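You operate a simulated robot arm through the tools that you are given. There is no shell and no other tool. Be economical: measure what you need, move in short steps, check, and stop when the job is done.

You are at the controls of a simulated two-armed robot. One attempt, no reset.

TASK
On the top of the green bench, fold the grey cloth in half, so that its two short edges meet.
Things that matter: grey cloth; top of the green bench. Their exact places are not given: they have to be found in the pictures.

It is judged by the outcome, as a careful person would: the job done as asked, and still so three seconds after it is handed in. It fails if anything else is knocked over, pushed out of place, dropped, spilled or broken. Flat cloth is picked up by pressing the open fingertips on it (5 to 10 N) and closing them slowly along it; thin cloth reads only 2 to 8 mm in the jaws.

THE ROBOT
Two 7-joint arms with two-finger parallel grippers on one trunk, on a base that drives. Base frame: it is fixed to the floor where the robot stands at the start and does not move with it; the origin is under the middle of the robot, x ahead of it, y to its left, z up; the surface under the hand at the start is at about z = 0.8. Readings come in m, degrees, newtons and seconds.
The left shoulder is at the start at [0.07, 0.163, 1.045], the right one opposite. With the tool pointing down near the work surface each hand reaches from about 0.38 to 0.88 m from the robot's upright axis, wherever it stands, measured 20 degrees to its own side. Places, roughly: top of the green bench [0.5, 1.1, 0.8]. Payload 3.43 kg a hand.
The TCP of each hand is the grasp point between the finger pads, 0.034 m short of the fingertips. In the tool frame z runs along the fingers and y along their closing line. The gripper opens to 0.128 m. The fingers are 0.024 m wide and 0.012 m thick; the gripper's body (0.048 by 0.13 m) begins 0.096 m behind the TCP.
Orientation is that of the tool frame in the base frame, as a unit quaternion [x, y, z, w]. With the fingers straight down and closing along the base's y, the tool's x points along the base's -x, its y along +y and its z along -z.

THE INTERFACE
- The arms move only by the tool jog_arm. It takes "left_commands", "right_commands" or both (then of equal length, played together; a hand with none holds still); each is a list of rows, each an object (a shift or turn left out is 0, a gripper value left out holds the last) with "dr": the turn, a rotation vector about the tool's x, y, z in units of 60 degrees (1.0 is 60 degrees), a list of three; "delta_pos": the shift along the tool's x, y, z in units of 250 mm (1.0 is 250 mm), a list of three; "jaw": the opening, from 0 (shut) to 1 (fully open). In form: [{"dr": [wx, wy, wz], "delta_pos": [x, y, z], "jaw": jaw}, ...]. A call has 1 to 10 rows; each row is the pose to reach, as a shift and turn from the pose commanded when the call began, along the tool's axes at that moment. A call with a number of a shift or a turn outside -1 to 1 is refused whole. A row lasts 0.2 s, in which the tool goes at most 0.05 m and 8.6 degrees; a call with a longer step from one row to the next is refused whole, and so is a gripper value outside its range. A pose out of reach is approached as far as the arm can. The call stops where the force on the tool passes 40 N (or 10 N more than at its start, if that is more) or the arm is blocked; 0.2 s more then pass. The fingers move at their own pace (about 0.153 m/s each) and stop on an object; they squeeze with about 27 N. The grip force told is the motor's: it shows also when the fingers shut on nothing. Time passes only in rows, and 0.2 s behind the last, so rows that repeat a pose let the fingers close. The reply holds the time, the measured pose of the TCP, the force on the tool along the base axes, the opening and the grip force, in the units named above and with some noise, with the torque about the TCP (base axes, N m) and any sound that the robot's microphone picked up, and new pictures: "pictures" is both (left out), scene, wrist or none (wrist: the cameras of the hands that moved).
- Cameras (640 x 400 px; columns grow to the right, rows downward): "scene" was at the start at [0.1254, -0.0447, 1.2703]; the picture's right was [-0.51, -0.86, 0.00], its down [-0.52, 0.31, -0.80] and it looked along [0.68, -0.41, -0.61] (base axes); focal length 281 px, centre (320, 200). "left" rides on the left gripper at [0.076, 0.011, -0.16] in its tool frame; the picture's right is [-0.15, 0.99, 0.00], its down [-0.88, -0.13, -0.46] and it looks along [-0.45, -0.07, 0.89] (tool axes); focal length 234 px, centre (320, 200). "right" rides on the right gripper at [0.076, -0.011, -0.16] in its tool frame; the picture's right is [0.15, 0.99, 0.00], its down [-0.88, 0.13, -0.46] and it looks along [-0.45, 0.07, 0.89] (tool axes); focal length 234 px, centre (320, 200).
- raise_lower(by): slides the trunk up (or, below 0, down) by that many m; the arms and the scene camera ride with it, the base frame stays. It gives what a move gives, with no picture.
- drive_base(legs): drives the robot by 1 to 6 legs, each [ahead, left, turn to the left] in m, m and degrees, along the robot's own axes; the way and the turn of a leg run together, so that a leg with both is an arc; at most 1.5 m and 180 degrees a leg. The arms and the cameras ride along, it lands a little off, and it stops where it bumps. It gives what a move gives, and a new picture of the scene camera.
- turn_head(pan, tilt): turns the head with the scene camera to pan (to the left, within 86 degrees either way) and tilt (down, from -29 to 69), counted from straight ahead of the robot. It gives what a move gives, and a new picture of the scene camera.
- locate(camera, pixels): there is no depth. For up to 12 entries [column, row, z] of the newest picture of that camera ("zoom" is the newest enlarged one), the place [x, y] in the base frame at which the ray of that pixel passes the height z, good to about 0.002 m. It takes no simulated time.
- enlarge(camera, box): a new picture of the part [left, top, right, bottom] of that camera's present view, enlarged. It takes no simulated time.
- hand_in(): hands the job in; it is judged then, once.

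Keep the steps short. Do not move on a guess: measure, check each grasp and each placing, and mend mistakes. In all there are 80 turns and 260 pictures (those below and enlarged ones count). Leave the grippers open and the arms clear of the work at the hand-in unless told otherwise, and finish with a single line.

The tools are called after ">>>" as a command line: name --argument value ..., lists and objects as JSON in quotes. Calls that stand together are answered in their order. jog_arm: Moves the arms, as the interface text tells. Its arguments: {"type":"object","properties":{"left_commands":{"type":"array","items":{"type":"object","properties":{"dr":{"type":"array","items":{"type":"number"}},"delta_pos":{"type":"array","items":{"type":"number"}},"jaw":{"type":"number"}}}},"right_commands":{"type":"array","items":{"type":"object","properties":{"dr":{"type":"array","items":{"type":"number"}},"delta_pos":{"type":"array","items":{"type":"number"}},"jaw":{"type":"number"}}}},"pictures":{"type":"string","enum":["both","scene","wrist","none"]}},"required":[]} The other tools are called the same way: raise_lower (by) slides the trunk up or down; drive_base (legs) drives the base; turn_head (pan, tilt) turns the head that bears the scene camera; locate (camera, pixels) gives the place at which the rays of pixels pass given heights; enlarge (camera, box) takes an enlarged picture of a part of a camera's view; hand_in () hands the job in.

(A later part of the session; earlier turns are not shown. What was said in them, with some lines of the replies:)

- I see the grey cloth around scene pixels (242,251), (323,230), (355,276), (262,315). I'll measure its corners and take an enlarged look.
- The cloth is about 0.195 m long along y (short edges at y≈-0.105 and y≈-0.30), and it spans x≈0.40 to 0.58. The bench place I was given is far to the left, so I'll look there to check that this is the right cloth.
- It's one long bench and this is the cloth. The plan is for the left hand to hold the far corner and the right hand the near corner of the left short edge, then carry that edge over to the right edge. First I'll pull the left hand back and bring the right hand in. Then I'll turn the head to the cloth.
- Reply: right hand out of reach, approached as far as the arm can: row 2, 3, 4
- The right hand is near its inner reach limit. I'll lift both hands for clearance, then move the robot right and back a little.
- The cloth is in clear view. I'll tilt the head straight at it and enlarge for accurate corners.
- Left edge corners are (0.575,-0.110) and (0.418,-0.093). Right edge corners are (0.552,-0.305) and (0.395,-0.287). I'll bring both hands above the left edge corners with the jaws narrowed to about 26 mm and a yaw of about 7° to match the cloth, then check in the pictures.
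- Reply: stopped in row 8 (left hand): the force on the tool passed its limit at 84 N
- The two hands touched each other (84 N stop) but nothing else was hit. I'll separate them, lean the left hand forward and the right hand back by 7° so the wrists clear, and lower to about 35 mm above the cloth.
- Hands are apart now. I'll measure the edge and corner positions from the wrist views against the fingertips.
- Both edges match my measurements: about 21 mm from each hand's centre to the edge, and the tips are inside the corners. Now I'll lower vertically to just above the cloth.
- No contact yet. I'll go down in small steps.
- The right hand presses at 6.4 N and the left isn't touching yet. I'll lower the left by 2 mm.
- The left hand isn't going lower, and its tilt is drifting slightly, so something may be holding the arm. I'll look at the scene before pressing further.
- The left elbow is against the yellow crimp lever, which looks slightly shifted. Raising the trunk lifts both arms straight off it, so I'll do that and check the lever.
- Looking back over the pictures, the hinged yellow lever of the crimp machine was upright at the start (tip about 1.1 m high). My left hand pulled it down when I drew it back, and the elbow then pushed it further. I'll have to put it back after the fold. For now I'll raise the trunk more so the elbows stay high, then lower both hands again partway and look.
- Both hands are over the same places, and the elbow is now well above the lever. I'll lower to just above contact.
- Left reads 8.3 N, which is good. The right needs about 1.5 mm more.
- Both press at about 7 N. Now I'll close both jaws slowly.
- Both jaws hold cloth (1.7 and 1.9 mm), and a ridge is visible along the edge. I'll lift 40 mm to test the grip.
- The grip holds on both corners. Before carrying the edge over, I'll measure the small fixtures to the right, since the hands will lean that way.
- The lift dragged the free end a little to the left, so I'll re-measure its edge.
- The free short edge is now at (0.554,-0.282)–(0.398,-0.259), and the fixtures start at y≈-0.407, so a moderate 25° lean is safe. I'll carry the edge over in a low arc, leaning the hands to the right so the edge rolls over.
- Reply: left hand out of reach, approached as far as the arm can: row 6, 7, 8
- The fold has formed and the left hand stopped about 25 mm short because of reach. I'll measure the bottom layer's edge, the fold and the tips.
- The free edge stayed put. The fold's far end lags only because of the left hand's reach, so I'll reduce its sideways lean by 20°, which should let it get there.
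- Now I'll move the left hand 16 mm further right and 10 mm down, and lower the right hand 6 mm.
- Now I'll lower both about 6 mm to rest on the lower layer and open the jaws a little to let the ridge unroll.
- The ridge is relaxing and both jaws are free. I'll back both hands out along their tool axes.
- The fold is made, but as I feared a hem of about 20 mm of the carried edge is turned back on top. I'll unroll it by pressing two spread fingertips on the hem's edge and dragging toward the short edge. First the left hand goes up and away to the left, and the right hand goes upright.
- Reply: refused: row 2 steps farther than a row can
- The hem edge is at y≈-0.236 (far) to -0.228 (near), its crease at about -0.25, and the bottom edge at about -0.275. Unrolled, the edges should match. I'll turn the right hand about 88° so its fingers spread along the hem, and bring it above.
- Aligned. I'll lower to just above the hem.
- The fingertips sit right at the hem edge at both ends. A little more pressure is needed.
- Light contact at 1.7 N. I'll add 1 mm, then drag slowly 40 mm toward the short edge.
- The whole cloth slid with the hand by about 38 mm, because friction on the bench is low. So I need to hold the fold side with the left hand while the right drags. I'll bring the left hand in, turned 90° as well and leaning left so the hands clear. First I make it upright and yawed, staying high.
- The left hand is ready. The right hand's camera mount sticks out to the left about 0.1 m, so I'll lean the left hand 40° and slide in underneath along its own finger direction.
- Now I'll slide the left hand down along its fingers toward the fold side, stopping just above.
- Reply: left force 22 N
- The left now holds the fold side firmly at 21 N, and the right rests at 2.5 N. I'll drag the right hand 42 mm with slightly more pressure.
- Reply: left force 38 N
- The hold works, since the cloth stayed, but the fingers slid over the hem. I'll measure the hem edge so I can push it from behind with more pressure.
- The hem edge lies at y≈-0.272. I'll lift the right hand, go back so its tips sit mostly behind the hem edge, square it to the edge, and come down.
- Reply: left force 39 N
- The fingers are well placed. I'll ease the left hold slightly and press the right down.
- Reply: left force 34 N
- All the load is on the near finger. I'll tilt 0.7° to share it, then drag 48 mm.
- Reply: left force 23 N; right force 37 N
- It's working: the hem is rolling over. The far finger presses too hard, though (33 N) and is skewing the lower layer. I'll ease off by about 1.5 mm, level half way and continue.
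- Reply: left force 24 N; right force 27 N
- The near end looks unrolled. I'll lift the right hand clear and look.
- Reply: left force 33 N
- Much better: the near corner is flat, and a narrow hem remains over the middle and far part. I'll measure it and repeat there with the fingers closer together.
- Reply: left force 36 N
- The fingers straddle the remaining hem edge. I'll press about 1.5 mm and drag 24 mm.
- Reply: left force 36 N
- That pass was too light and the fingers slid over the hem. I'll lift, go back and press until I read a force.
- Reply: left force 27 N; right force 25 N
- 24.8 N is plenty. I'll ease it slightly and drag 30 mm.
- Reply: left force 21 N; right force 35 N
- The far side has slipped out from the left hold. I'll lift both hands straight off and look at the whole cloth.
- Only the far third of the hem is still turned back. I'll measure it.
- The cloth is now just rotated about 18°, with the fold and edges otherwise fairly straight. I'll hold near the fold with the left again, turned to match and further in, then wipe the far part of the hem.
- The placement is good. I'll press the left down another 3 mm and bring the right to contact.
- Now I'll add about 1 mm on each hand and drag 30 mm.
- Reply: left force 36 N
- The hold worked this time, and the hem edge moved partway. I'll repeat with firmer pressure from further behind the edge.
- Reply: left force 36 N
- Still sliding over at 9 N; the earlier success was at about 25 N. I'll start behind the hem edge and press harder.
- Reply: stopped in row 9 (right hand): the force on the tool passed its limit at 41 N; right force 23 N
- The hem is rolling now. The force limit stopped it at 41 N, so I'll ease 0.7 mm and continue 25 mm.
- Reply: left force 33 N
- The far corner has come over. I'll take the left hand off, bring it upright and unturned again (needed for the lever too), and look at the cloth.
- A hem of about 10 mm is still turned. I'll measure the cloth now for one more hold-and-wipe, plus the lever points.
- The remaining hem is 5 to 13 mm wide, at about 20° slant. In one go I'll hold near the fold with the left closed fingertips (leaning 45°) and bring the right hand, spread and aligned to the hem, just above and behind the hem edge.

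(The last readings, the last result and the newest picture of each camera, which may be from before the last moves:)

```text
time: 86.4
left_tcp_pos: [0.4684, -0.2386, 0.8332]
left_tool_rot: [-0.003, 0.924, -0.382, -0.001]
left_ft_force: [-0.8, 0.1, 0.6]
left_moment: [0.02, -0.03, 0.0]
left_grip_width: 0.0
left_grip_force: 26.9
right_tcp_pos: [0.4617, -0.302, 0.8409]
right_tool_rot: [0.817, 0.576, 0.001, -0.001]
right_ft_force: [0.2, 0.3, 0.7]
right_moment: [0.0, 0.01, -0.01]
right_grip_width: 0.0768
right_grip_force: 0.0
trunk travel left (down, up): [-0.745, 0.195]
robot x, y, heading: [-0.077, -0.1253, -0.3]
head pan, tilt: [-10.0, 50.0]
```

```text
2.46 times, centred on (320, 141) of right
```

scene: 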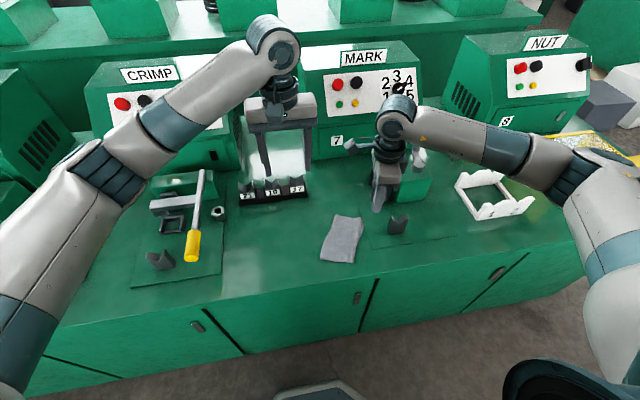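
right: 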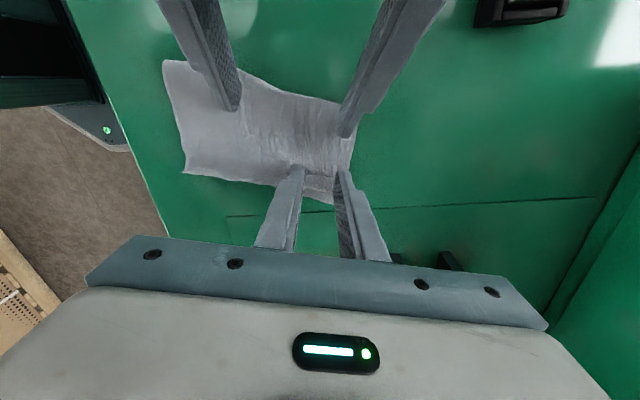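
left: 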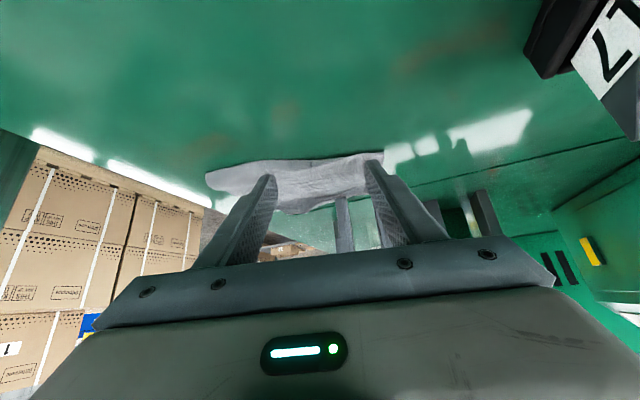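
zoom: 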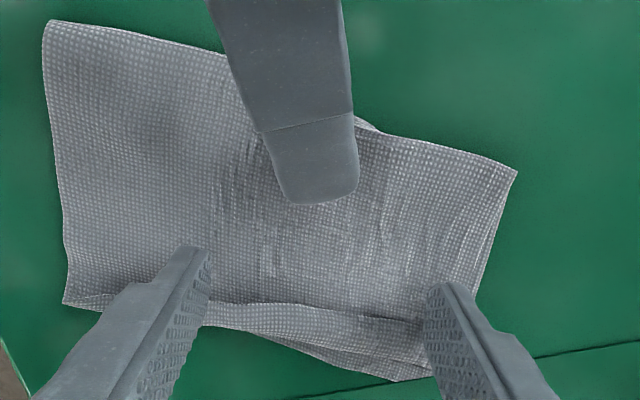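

The placement is good and the hem edge lies just under the front of the right fingers. Now I'll press the left hold, then press and drag with the right.

>>> jog_arm --left_commands '[{"delta_pos": [0, 0.005, 0.005]}, {"delta_pos": [0, 0.01, 0.01]}, {"delta_pos": [0, 0.01, 0.01]}]' --pictures "none"

>>> jog_arm --right_commands '[{"delta_pos": [0.008, 0, 0.014]}, {"delta_pos": [0.008, 0, 0.024]}, {"delta_pos": [-0.012, 0, 0.024]}, {"delta_pos": [-0.03, 0, 0.024]}, {"delta_pos": [-0.048, 0, 0.024]}, {"delta_pos": [-0.066, 0, 0.024]}, {"delta_pos": [-0.084, 0, 0.024]}, {"delta_pos": [-0.1, 0, 0.024]}]' --pictures "none"

>>> enlarge --camera "right" --box '[190, 60, 450, 222]'

```text
time: 87.2
left_tcp_pos: [0.4687, -0.2398, 0.8331]
left_tool_rot: [-0.002, 0.923, -0.385, 0.001]
left_ft_force: [0.4, 1.9, 19.5]
left_moment: [-0.27, 0.05, 0.0]
left_grip_width: 0.0
left_grip_force: 27.3
right_tcp_pos: [0.4594, -0.3017, 0.8419]
right_tool_rot: [0.817, 0.577, 0.001, 0.0]
right_ft_force: [-0.1, -0.3, -0.2]
right_moment: [0.01, -0.02, -0.05]
right_grip_width: 0.0769
right_grip_force: 0.1
trunk travel left (down, up): [-0.745, 0.195]
robot x, y, heading: [-0.0826, -0.1273, -0.2]
head pan, tilt: [-10.0, 50.0]
```

```text
time: 89.0
left_tcp_pos: [0.4678, -0.237, 0.8331]
left_tool_rot: [-0.002, 0.923, -0.384, 0.001]
left_ft_force: [4.6, -3.6, 31.7]
left_moment: [-0.7, -0.07, 0.12]
left_grip_width: 0.0
left_grip_force: 26.8
right_tcp_pos: [0.4487, -0.3246, 0.8367]
right_tool_rot: [0.817, 0.577, 0.003, 0.0]
right_ft_force: [2.3, 5.6, 12.0]
right_moment: [0.08, 0.1, -0.1]
right_grip_width: 0.0763
right_grip_force: 0.1
trunk travel left (down, up): [-0.745, 0.195]
robot x, y, heading: [-0.0794, -0.127, -0.1]
head pan, tilt: [-10.0, 50.0]
```

```text
2.46 times, centred on (320, 141) of right
```

zoom: 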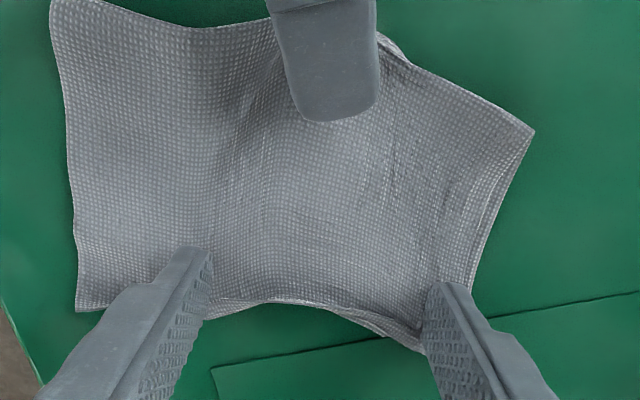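

Excellent: the hem is almost fully unrolled and the edges lie together. I'll drag 6 mm more, lift both hands off and look.

>>> jog_arm --right_commands '[{"delta_pos": [-0.012, 0, 0]}, {"delta_pos": [-0.024, 0, 0]}, {"delta_pos": [-0.024, 0, -0.06]}, {"delta_pos": [-0.06, 0, -0.22]}, {"delta_pos": [-0.2, 0, -0.34]}, {"delta_pos": [-0.3, 0, -0.4]}, {"delta_pos": [-0.3, 0, -0.4]}]' --pictures "none"

>>> jog_arm --left_commands '[{"delta_pos": [0, -0.03, -0.03]}, {"delta_pos": [0, -0.1, -0.12]}, {"delta_pos": [0, -0.1, -0.28]}, {"delta_pos": [0, -0.1, -0.46]}, {"delta_pos": [0, -0.1, -0.62]}, {"delta_pos": [0, -0.1, -0.78]}, {"delta_pos": [0, -0.1, -0.78]}]' --pictures "scene"

>>> enlarge --camera "scene" --box '[300, 190, 396, 270]'

>>> enlarge --camera "right" --box '[180, 0, 420, 150]'

```text
time: 90.6
left_tcp_pos: [0.4666, -0.2388, 0.8324]
left_tool_rot: [-0.001, 0.923, -0.384, 0.0]
left_ft_force: [1.8, 0.6, 36.8]
left_moment: [-0.57, 0.04, 0.04]
left_grip_width: 0.0001
left_grip_force: 27.2
right_tcp_pos: [0.4265, -0.3967, 0.9364]
right_tool_rot: [0.817, 0.576, 0.002, 0.001]
right_ft_force: [-0.8, -0.4, -0.2]
right_moment: [-0.01, 0.02, -0.01]
right_grip_width: 0.077
right_grip_force: 0.1
trunk travel left (down, up): [-0.745, 0.195]
robot x, y, heading: [-0.0823, -0.1278, -0.2]
head pan, tilt: [-10.0, 50.0]
```

```text
time: 92.2
left_tcp_pos: [0.4667, -0.12, 0.9856]
left_tool_rot: [-0.002, 0.924, -0.382, -0.002]
left_ft_force: [0.5, -0.6, 0.0]
left_moment: [0.02, -0.01, 0.02]
left_grip_width: 0.0001
left_grip_force: 27.1
right_tcp_pos: [0.4299, -0.3977, 0.9349]
right_tool_rot: [0.818, 0.576, 0.001, -0.001]
right_ft_force: [0.1, -0.7, -0.1]
right_moment: [0.0, 0.0, 0.03]
right_grip_width: 0.0766
right_grip_force: 0.0
trunk travel left (down, up): [-0.745, 0.195]
robot x, y, heading: [-0.0797, -0.1281, -0.1]
head pan, tilt: [-10.0, 50.0]
```

scene: 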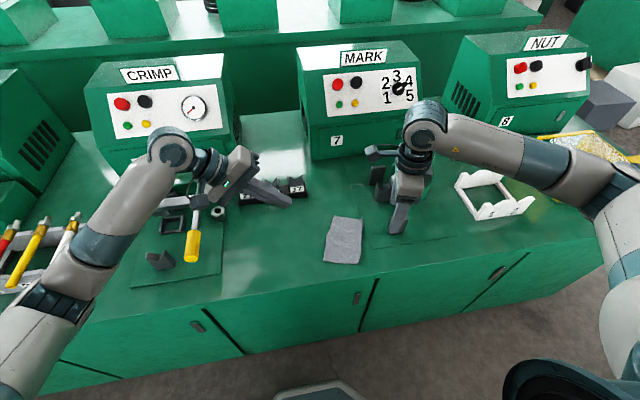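

```text
5.00 times, centred on (348, 230) of scene
```

zoom: 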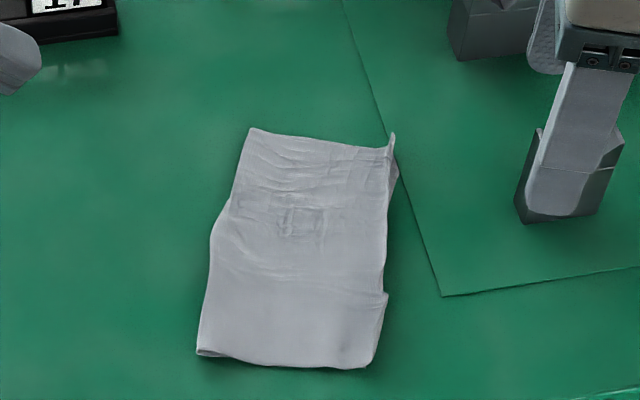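

```text
2.67 times, centred on (300, 75) of right
```

zoom: 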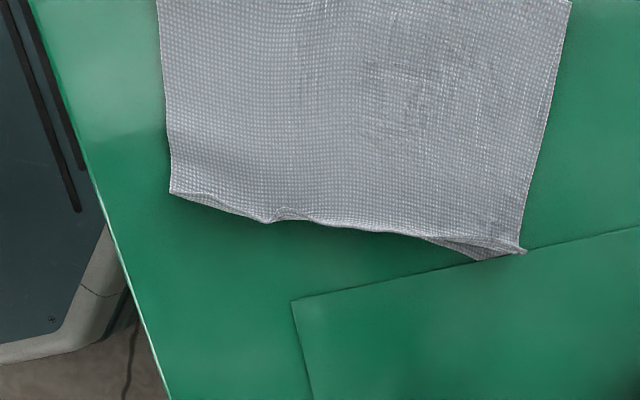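

The fold is done: the two short edges now lie together and the hem is gone. Next is the lever I pulled down. I'll bring the left hand upright and raise the right hand clear. Then I'll measure the lever handle and its neighbours.

>>> jog_arm --left_commands '[{"dr": [-0.125, 0, 0], "delta_pos": [0, -0.05, -0.05], "jaw": 0.5}, {"dr": [-0.25, 0, 0], "delta_pos": [0, -0.1, -0.1]}, {"dr": [-0.375, 0, 0], "delta_pos": [0, -0.17, -0.17]}, {"dr": [-0.5, 0, 0], "delta_pos": [0, -0.17, -0.17]}, {"dr": [-0.625, 0, 0], "delta_pos": [0, -0.17, -0.17]}, {"dr": [-0.75, 0, 0], "delta_pos": [0, -0.17, -0.17]}, {"dr": [-0.75, 0, 0], "delta_pos": [0, -0.17, -0.17]}]' --right_commands '[{"delta_pos": [0, 0, -0.1]}, {"delta_pos": [0, 0, -0.2]}, {"delta_pos": [0, 0, -0.3]}, {"delta_pos": [0, 0, -0.3]}, {"delta_pos": [0, 0, -0.3]}, {"delta_pos": [0, 0, -0.3]}, {"delta_pos": [0, 0, -0.3]}]' --pictures "scene"

>>> enlarge --camera "scene" --box '[130, 160, 258, 280]'

>>> locate --camera "scene" --pixels '[[184, 246, 0.85], [201, 246, 0.85], [193, 246, 0.85], [193, 246, 0.87], [193, 232, 0.86], [172, 255, 0.84], [176, 265, 0.8], [185, 232, 0.8], [187, 217, 0.81], [165, 234, 0.8], [202, 170, 0.86]]'

```text
time: 93.8
left_tcp_pos: [0.4694, -0.1164, 1.0453]
left_tool_rot: [-0.002, 1.0, 0.001, -0.002]
left_ft_force: [0.3, 0.5, 0.1]
left_moment: [-0.01, 0.01, -0.01]
left_grip_width: 0.064
left_grip_force: 0.0
right_tcp_pos: [0.4266, -0.3956, 1.0125]
right_tool_rot: [0.818, 0.576, 0.002, 0.0]
right_ft_force: [-0.1, 0.0, 0.2]
right_moment: [-0.02, -0.03, -0.01]
right_grip_width: 0.0769
right_grip_force: 0.2
trunk travel left (down, up): [-0.745, 0.195]
robot x, y, heading: [-0.0812, -0.1268, 0.1]
head pan, tilt: [-10.0, 50.0]
```

scene: 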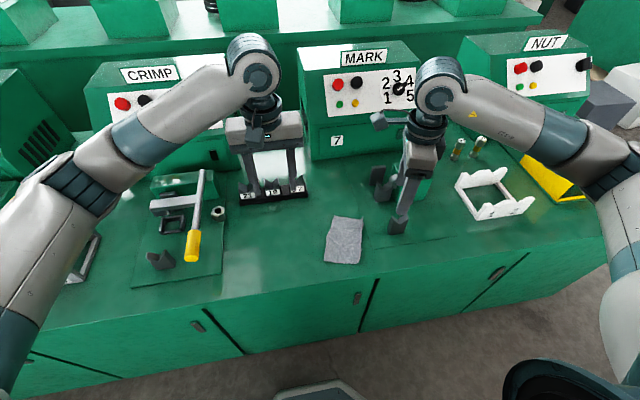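

```text
3.33 times, centred on (194, 220) of scene
```

zoom: 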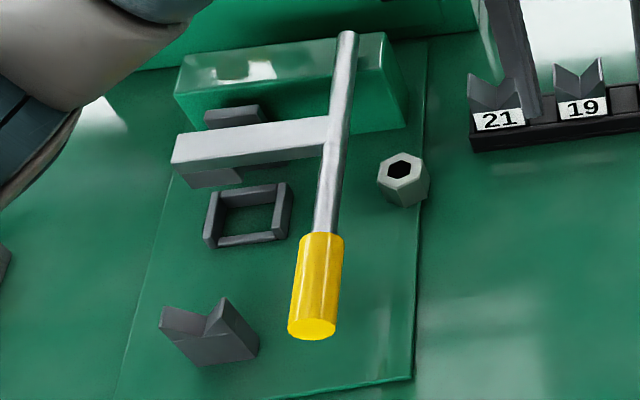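

```text
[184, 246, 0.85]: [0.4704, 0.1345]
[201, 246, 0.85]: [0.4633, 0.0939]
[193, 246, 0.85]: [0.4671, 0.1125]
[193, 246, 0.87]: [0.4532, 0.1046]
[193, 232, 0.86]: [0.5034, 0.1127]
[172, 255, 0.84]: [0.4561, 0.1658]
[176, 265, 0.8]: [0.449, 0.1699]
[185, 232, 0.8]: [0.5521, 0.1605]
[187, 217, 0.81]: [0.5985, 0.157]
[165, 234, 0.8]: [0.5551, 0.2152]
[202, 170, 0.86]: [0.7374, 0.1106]
```

The handle is about 40 mm thick at y≈0.114, x≈0.43 to 0.52, z≈0.85, with the V-block and frame at y≥0.158. I'll bring the open left hand above the handle and check in the wrist picture.

>>> jog_arm --left_commands '[{"delta_pos": [-0.01, 0.18, 0]}, {"delta_pos": [-0.02, 0.36, 0.03]}, {"delta_pos": [-0.04, 0.54, 0.1]}, {"delta_pos": [-0.062, 0.7, 0.18]}, {"delta_pos": [-0.062, 0.84, 0.28]}, {"delta_pos": [-0.062, 0.922, 0.38]}, {"delta_pos": [-0.062, 0.922, 0.44]}, {"delta_pos": [-0.062, 0.922, 0.44]}]' --pictures "both"

>>> enlarge --camera "left" --box '[190, 40, 450, 242]'

>>> locate --camera "left" --pixels '[[300, 160, 0.85], [320, 160, 0.85], [340, 160, 0.85], [320, 100, 0.85], [280, 160, 0.85], [320, 130, 0.85]]'

```text
time: 95.6
left_tcp_pos: [0.4827, 0.1113, 0.9339]
left_tool_rot: [-0.002, 1.0, 0.0, -0.003]
left_ft_force: [2.5, -9.3, -2.2]
left_moment: [-0.29, 0.04, 0.18]
left_grip_width: 0.0692
left_grip_force: 4.6
right_tcp_pos: [0.4282, -0.3977, 1.0115]
right_tool_rot: [0.818, 0.576, 0.002, -0.001]
right_ft_force: [-0.1, 1.5, 0.6]
right_moment: [0.0, -0.03, 0.01]
right_grip_width: 0.077
right_grip_force: 0.0
trunk travel left (down, up): [-0.745, 0.195]
robot x, y, heading: [-0.0805, -0.1294, -0.0]
head pan, tilt: [-10.0, 50.0]
```

scene: 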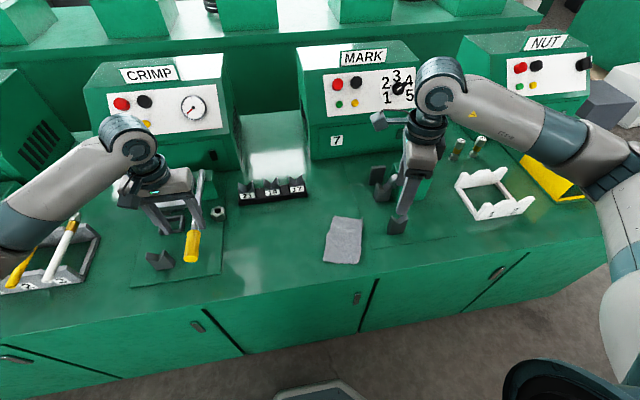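
left: 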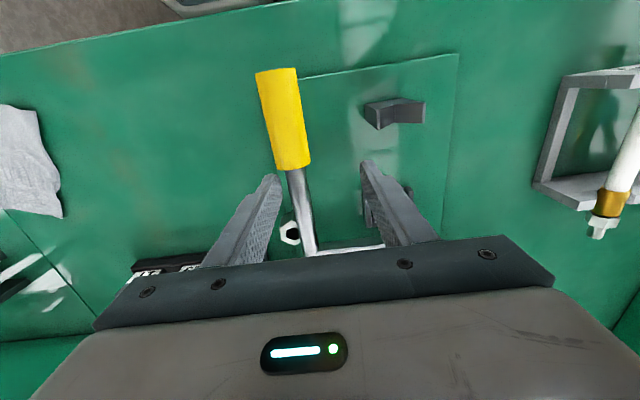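

```text
1.98 times, centred on (320, 141) of left
```

zoom: 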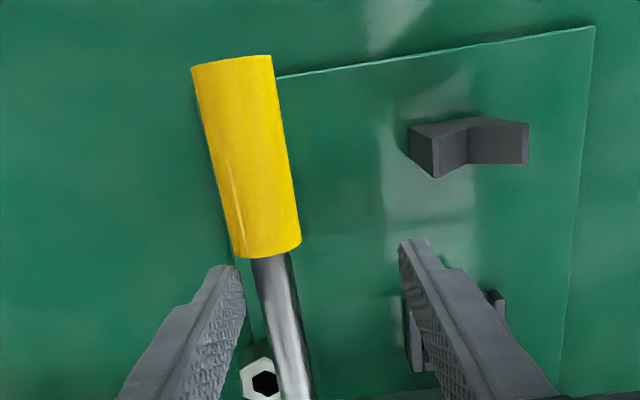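

```text
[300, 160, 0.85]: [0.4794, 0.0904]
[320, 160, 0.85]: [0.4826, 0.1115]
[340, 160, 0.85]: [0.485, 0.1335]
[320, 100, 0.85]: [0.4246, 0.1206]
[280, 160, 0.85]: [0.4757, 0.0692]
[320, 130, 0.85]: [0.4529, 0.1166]
```

The 9 N shows the lever is already between the fingers, so it lies higher than I took it: in the plane y≈0.094 at z≈0.90, with its hinge near (0.70, 0.895). From the first picture it originally stood at about 61°. I'll centre on the yellow handle, lower, grip it, and swing it back up along that arc.

>>> jog_arm --left_commands '[{"delta_pos": [0, -0.07, 0]}, {"delta_pos": [0.07, -0.07, 0]}, {"delta_pos": [0.146, -0.07, 0]}, {"delta_pos": [0.146, -0.07, 0.07]}, {"delta_pos": [0.146, -0.07, 0.13]}, {"delta_pos": [0.146, -0.07, 0.13], "jaw": 0.3}, {"delta_pos": [0.146, -0.07, 0.13], "jaw": 0.1}, {"delta_pos": [0.146, -0.07, 0.13], "jaw": 0.1}]' --pictures "both"

```text
time: 97.4
left_tcp_pos: [0.4474, 0.0907, 0.9056]
left_tool_rot: [0.001, 1.0, -0.001, -0.003]
left_ft_force: [-1.3, -22.6, -5.0]
left_moment: [-0.42, 0.14, -0.19]
left_grip_width: 0.0297
left_grip_force: 45.1
right_tcp_pos: [0.4262, -0.3999, 1.0103]
right_tool_rot: [0.817, 0.576, 0.003, -0.002]
right_ft_force: [0.0, 0.0, 0.0]
right_moment: [0.01, 0.0, 0.02]
right_grip_width: 0.0767
right_grip_force: 0.0
trunk travel left (down, up): [-0.745, 0.195]
robot x, y, heading: [-0.0775, -0.1273, -0.1]
head pan, tilt: [-10.0, 50.0]
5 turns are left
```

scene: 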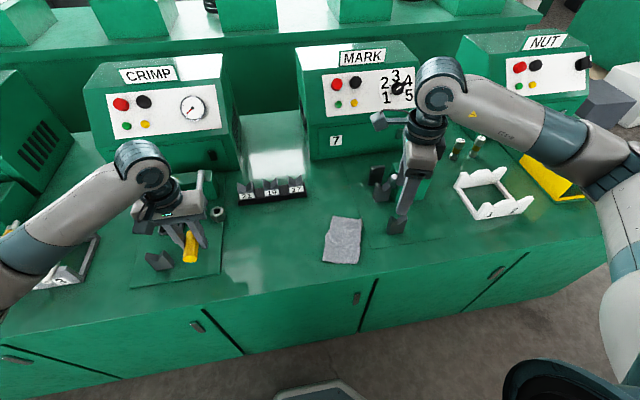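
left: 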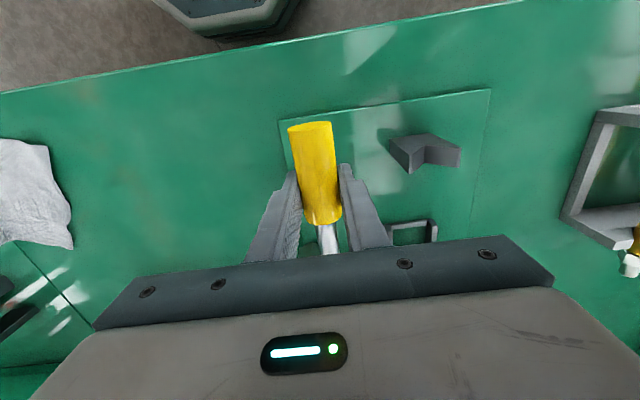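

The handle is gripped (30 mm), with some sideways load. I'll shift 5 mm right to relieve it and swing the lever up along the arc.

>>> jog_arm --left_commands '[{"delta_pos": [0, -0.02, 0]}, {"delta_pos": [-0.007, -0.02, -0.121]}, {"delta_pos": [-0.029, -0.02, -0.242]}, {"delta_pos": [-0.065, -0.02, -0.357]}, {"delta_pos": [-0.114, -0.02, -0.468]}, {"delta_pos": [-0.176, -0.02, -0.573]}, {"delta_pos": [-0.25, -0.02, -0.669]}, {"delta_pos": [-0.335, -0.02, -0.756]}, {"delta_pos": [-0.43, -0.02, -0.832]}, {"delta_pos": [-0.533, -0.02, -0.896]}]' --pictures "both"

>>> enlarge --camera "scene" --box '[100, 100, 292, 220]'

```text
time: 99.6
left_tcp_pos: [0.5789, 0.0907, 1.1235]
left_tool_rot: [-0.001, 1.0, 0.001, -0.004]
left_ft_force: [-19.3, -9.9, -25.0]
left_moment: [-0.43, 0.9, -0.05]
left_grip_width: 0.0299
left_grip_force: 45.0
right_tcp_pos: [0.425, -0.3978, 1.0116]
right_tool_rot: [0.818, 0.576, 0.002, 0.0]
right_ft_force: [-0.4, -0.2, 0.7]
right_moment: [-0.03, 0.01, 0.0]
right_grip_width: 0.077
right_grip_force: 0.0
trunk travel left (down, up): [-0.745, 0.195]
robot x, y, heading: [-0.0782, -0.1302, -0.1]
head pan, tilt: [-10.0, 50.0]
```

scene: 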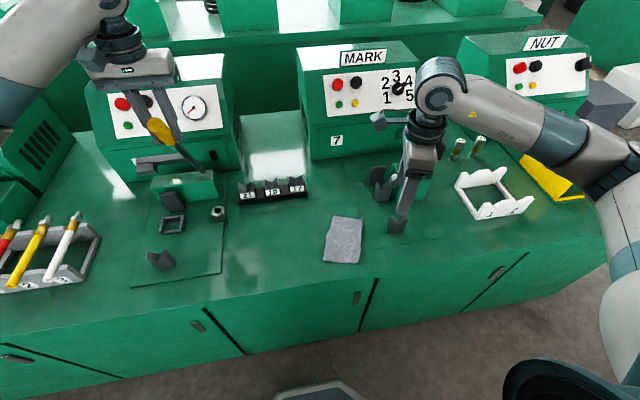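
left: 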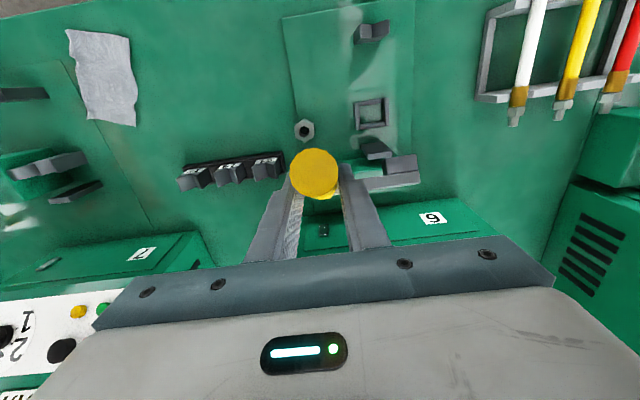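

```text
3.33 times, centred on (196, 160) of scene
4 turns are left
```

zoom: 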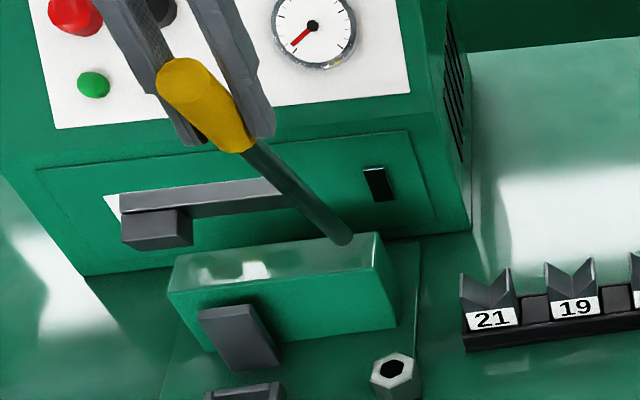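

The lever is standing again at its original slant, pressing against what seems to be its upper stop. I'll open the jaws gently, lift straight up clear of the handle, back away and check that it stays.

>>> jog_arm --left_commands '[{"jaw": 0.25}, {"jaw": 0.4}, {"jaw": 0.55}, {"jaw": 0.55}, {"delta_pos": [0, 0, -0.15]}, {"delta_pos": [0, 0, -0.3]}, {"delta_pos": [0, 0, -0.45]}, {"delta_pos": [0.1, 0, -0.5]}, {"delta_pos": [0.28, 0, -0.5]}, {"delta_pos": [0.4, 0, -0.5]}]' --pictures "scene"

>>> turn_head --pan 20 --tilt 35

>>> enlarge --camera "scene" --box '[160, 60, 480, 260]'

```text
time: 101.8
left_tcp_pos: [0.48, 0.0906, 1.2548]
left_tool_rot: [-0.004, 1.0, 0.0, -0.002]
left_ft_force: [-0.7, -0.1, 0.3]
left_moment: [0.0, -0.02, -0.05]
left_grip_width: 0.0705
left_grip_force: 0.0
right_tcp_pos: [0.4262, -0.3967, 1.0125]
right_tool_rot: [0.817, 0.576, 0.002, -0.001]
right_ft_force: [0.4, -0.8, -0.6]
right_moment: [0.03, -0.03, 0.01]
right_grip_width: 0.0769
right_grip_force: 0.0
trunk travel left (down, up): [-0.745, 0.195]
robot x, y, heading: [-0.0811, -0.1235, -0.3]
head pan, tilt: [-10.0, 50.0]
```

scene: 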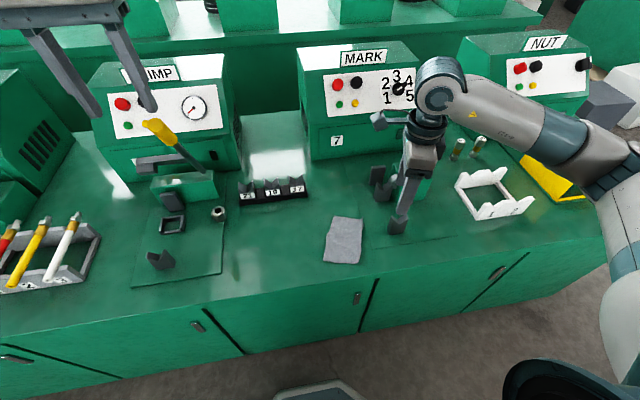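

```text
time: 102.7
left_tcp_pos: [0.4823, 0.0909, 1.2552]
left_tool_rot: [-0.002, 1.0, -0.001, -0.002]
left_ft_force: [-0.3, 0.4, -0.3]
left_moment: [0.01, 0.03, 0.02]
left_grip_width: 0.0705
left_grip_force: 0.1
right_tcp_pos: [0.4258, -0.3966, 1.0114]
right_tool_rot: [0.818, 0.576, 0.002, -0.002]
right_ft_force: [0.4, 0.4, -0.1]
right_moment: [0.01, 0.01, 0.0]
right_grip_width: 0.0772
right_grip_force: 0.0
trunk travel left (down, up): [-0.745, 0.195]
robot x, y, heading: [-0.0779, -0.1264, -0.1]
head pan, tilt: [20.0, 35.0]
```

scene: 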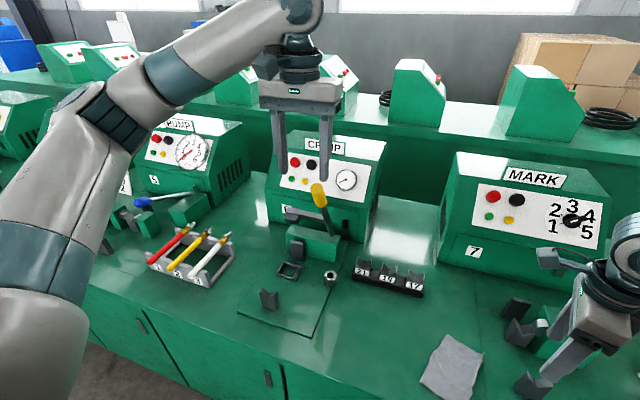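

```text
2.00 times, centred on (320, 160) of scene
3 turns are left
```

zoom: 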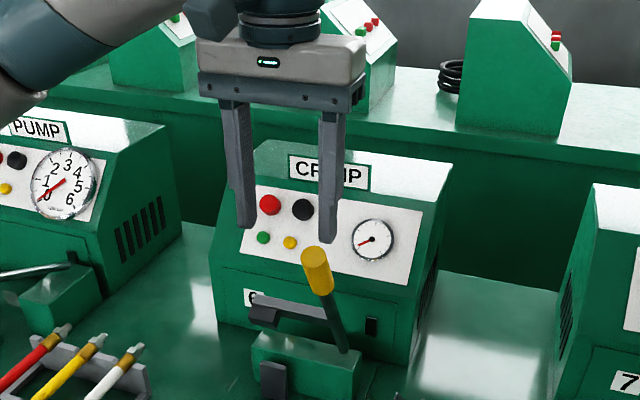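

The lever stands where it was at the start and stays there. I'll fully open both grippers, raise the right hand higher, and take a last look at the cloth.

>>> jog_arm --left_commands '[{"jaw": 0.9}, {"jaw": 0.9}, {"jaw": 0.9}]' --right_commands '[{"delta_pos": [0, 0, -0.15], "jaw": 0.9}, {"delta_pos": [0, 0, -0.3]}, {"delta_pos": [0, 0, -0.4]}]' --pictures "scene"

>>> enlarge --camera "scene" --box '[390, 310, 518, 390]'

```text
time: 103.5
left_tcp_pos: [0.4801, 0.0915, 1.2544]
left_tool_rot: [-0.003, 1.0, 0.0, -0.001]
left_ft_force: [1.3, 0.4, 0.7]
left_moment: [-0.04, 0.02, -0.02]
left_grip_width: 0.1154
left_grip_force: 0.1
right_tcp_pos: [0.4226, -0.3966, 1.1114]
right_tool_rot: [0.818, 0.576, 0.0, 0.0]
right_ft_force: [0.6, -0.8, 0.9]
right_moment: [0.0, 0.01, 0.02]
right_grip_width: 0.1153
right_grip_force: 0.1
trunk travel left (down, up): [-0.745, 0.195]
robot x, y, heading: [-0.0826, -0.1308, -0.3]
head pan, tilt: [20.0, 35.0]
```

scene: 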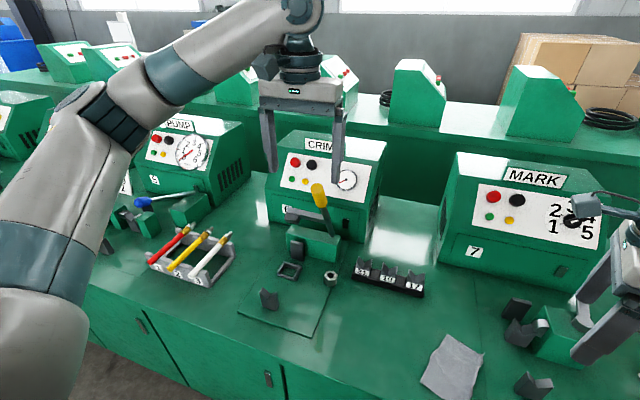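

```text
5.00 times, centred on (454, 350) of scene
2 turns are left
```

zoom: 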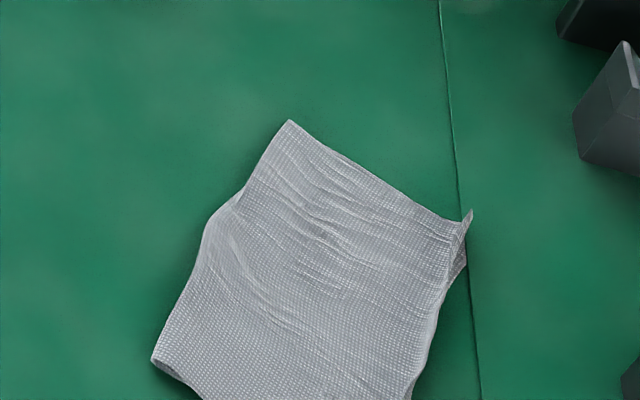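

The cloth lies folded in half with its short edges together, the arms are clear and the grippers open. I'm handing in.

>>> hand_in

```text
The job is handed in.
```

The grey cloth is folded in half on the bench with its short edges together, slightly wrinkled and turned about 20° from where it lay; along the way I knocked the crimp machine's lever down, then swung it back up to about its starting angle, where it stayed.
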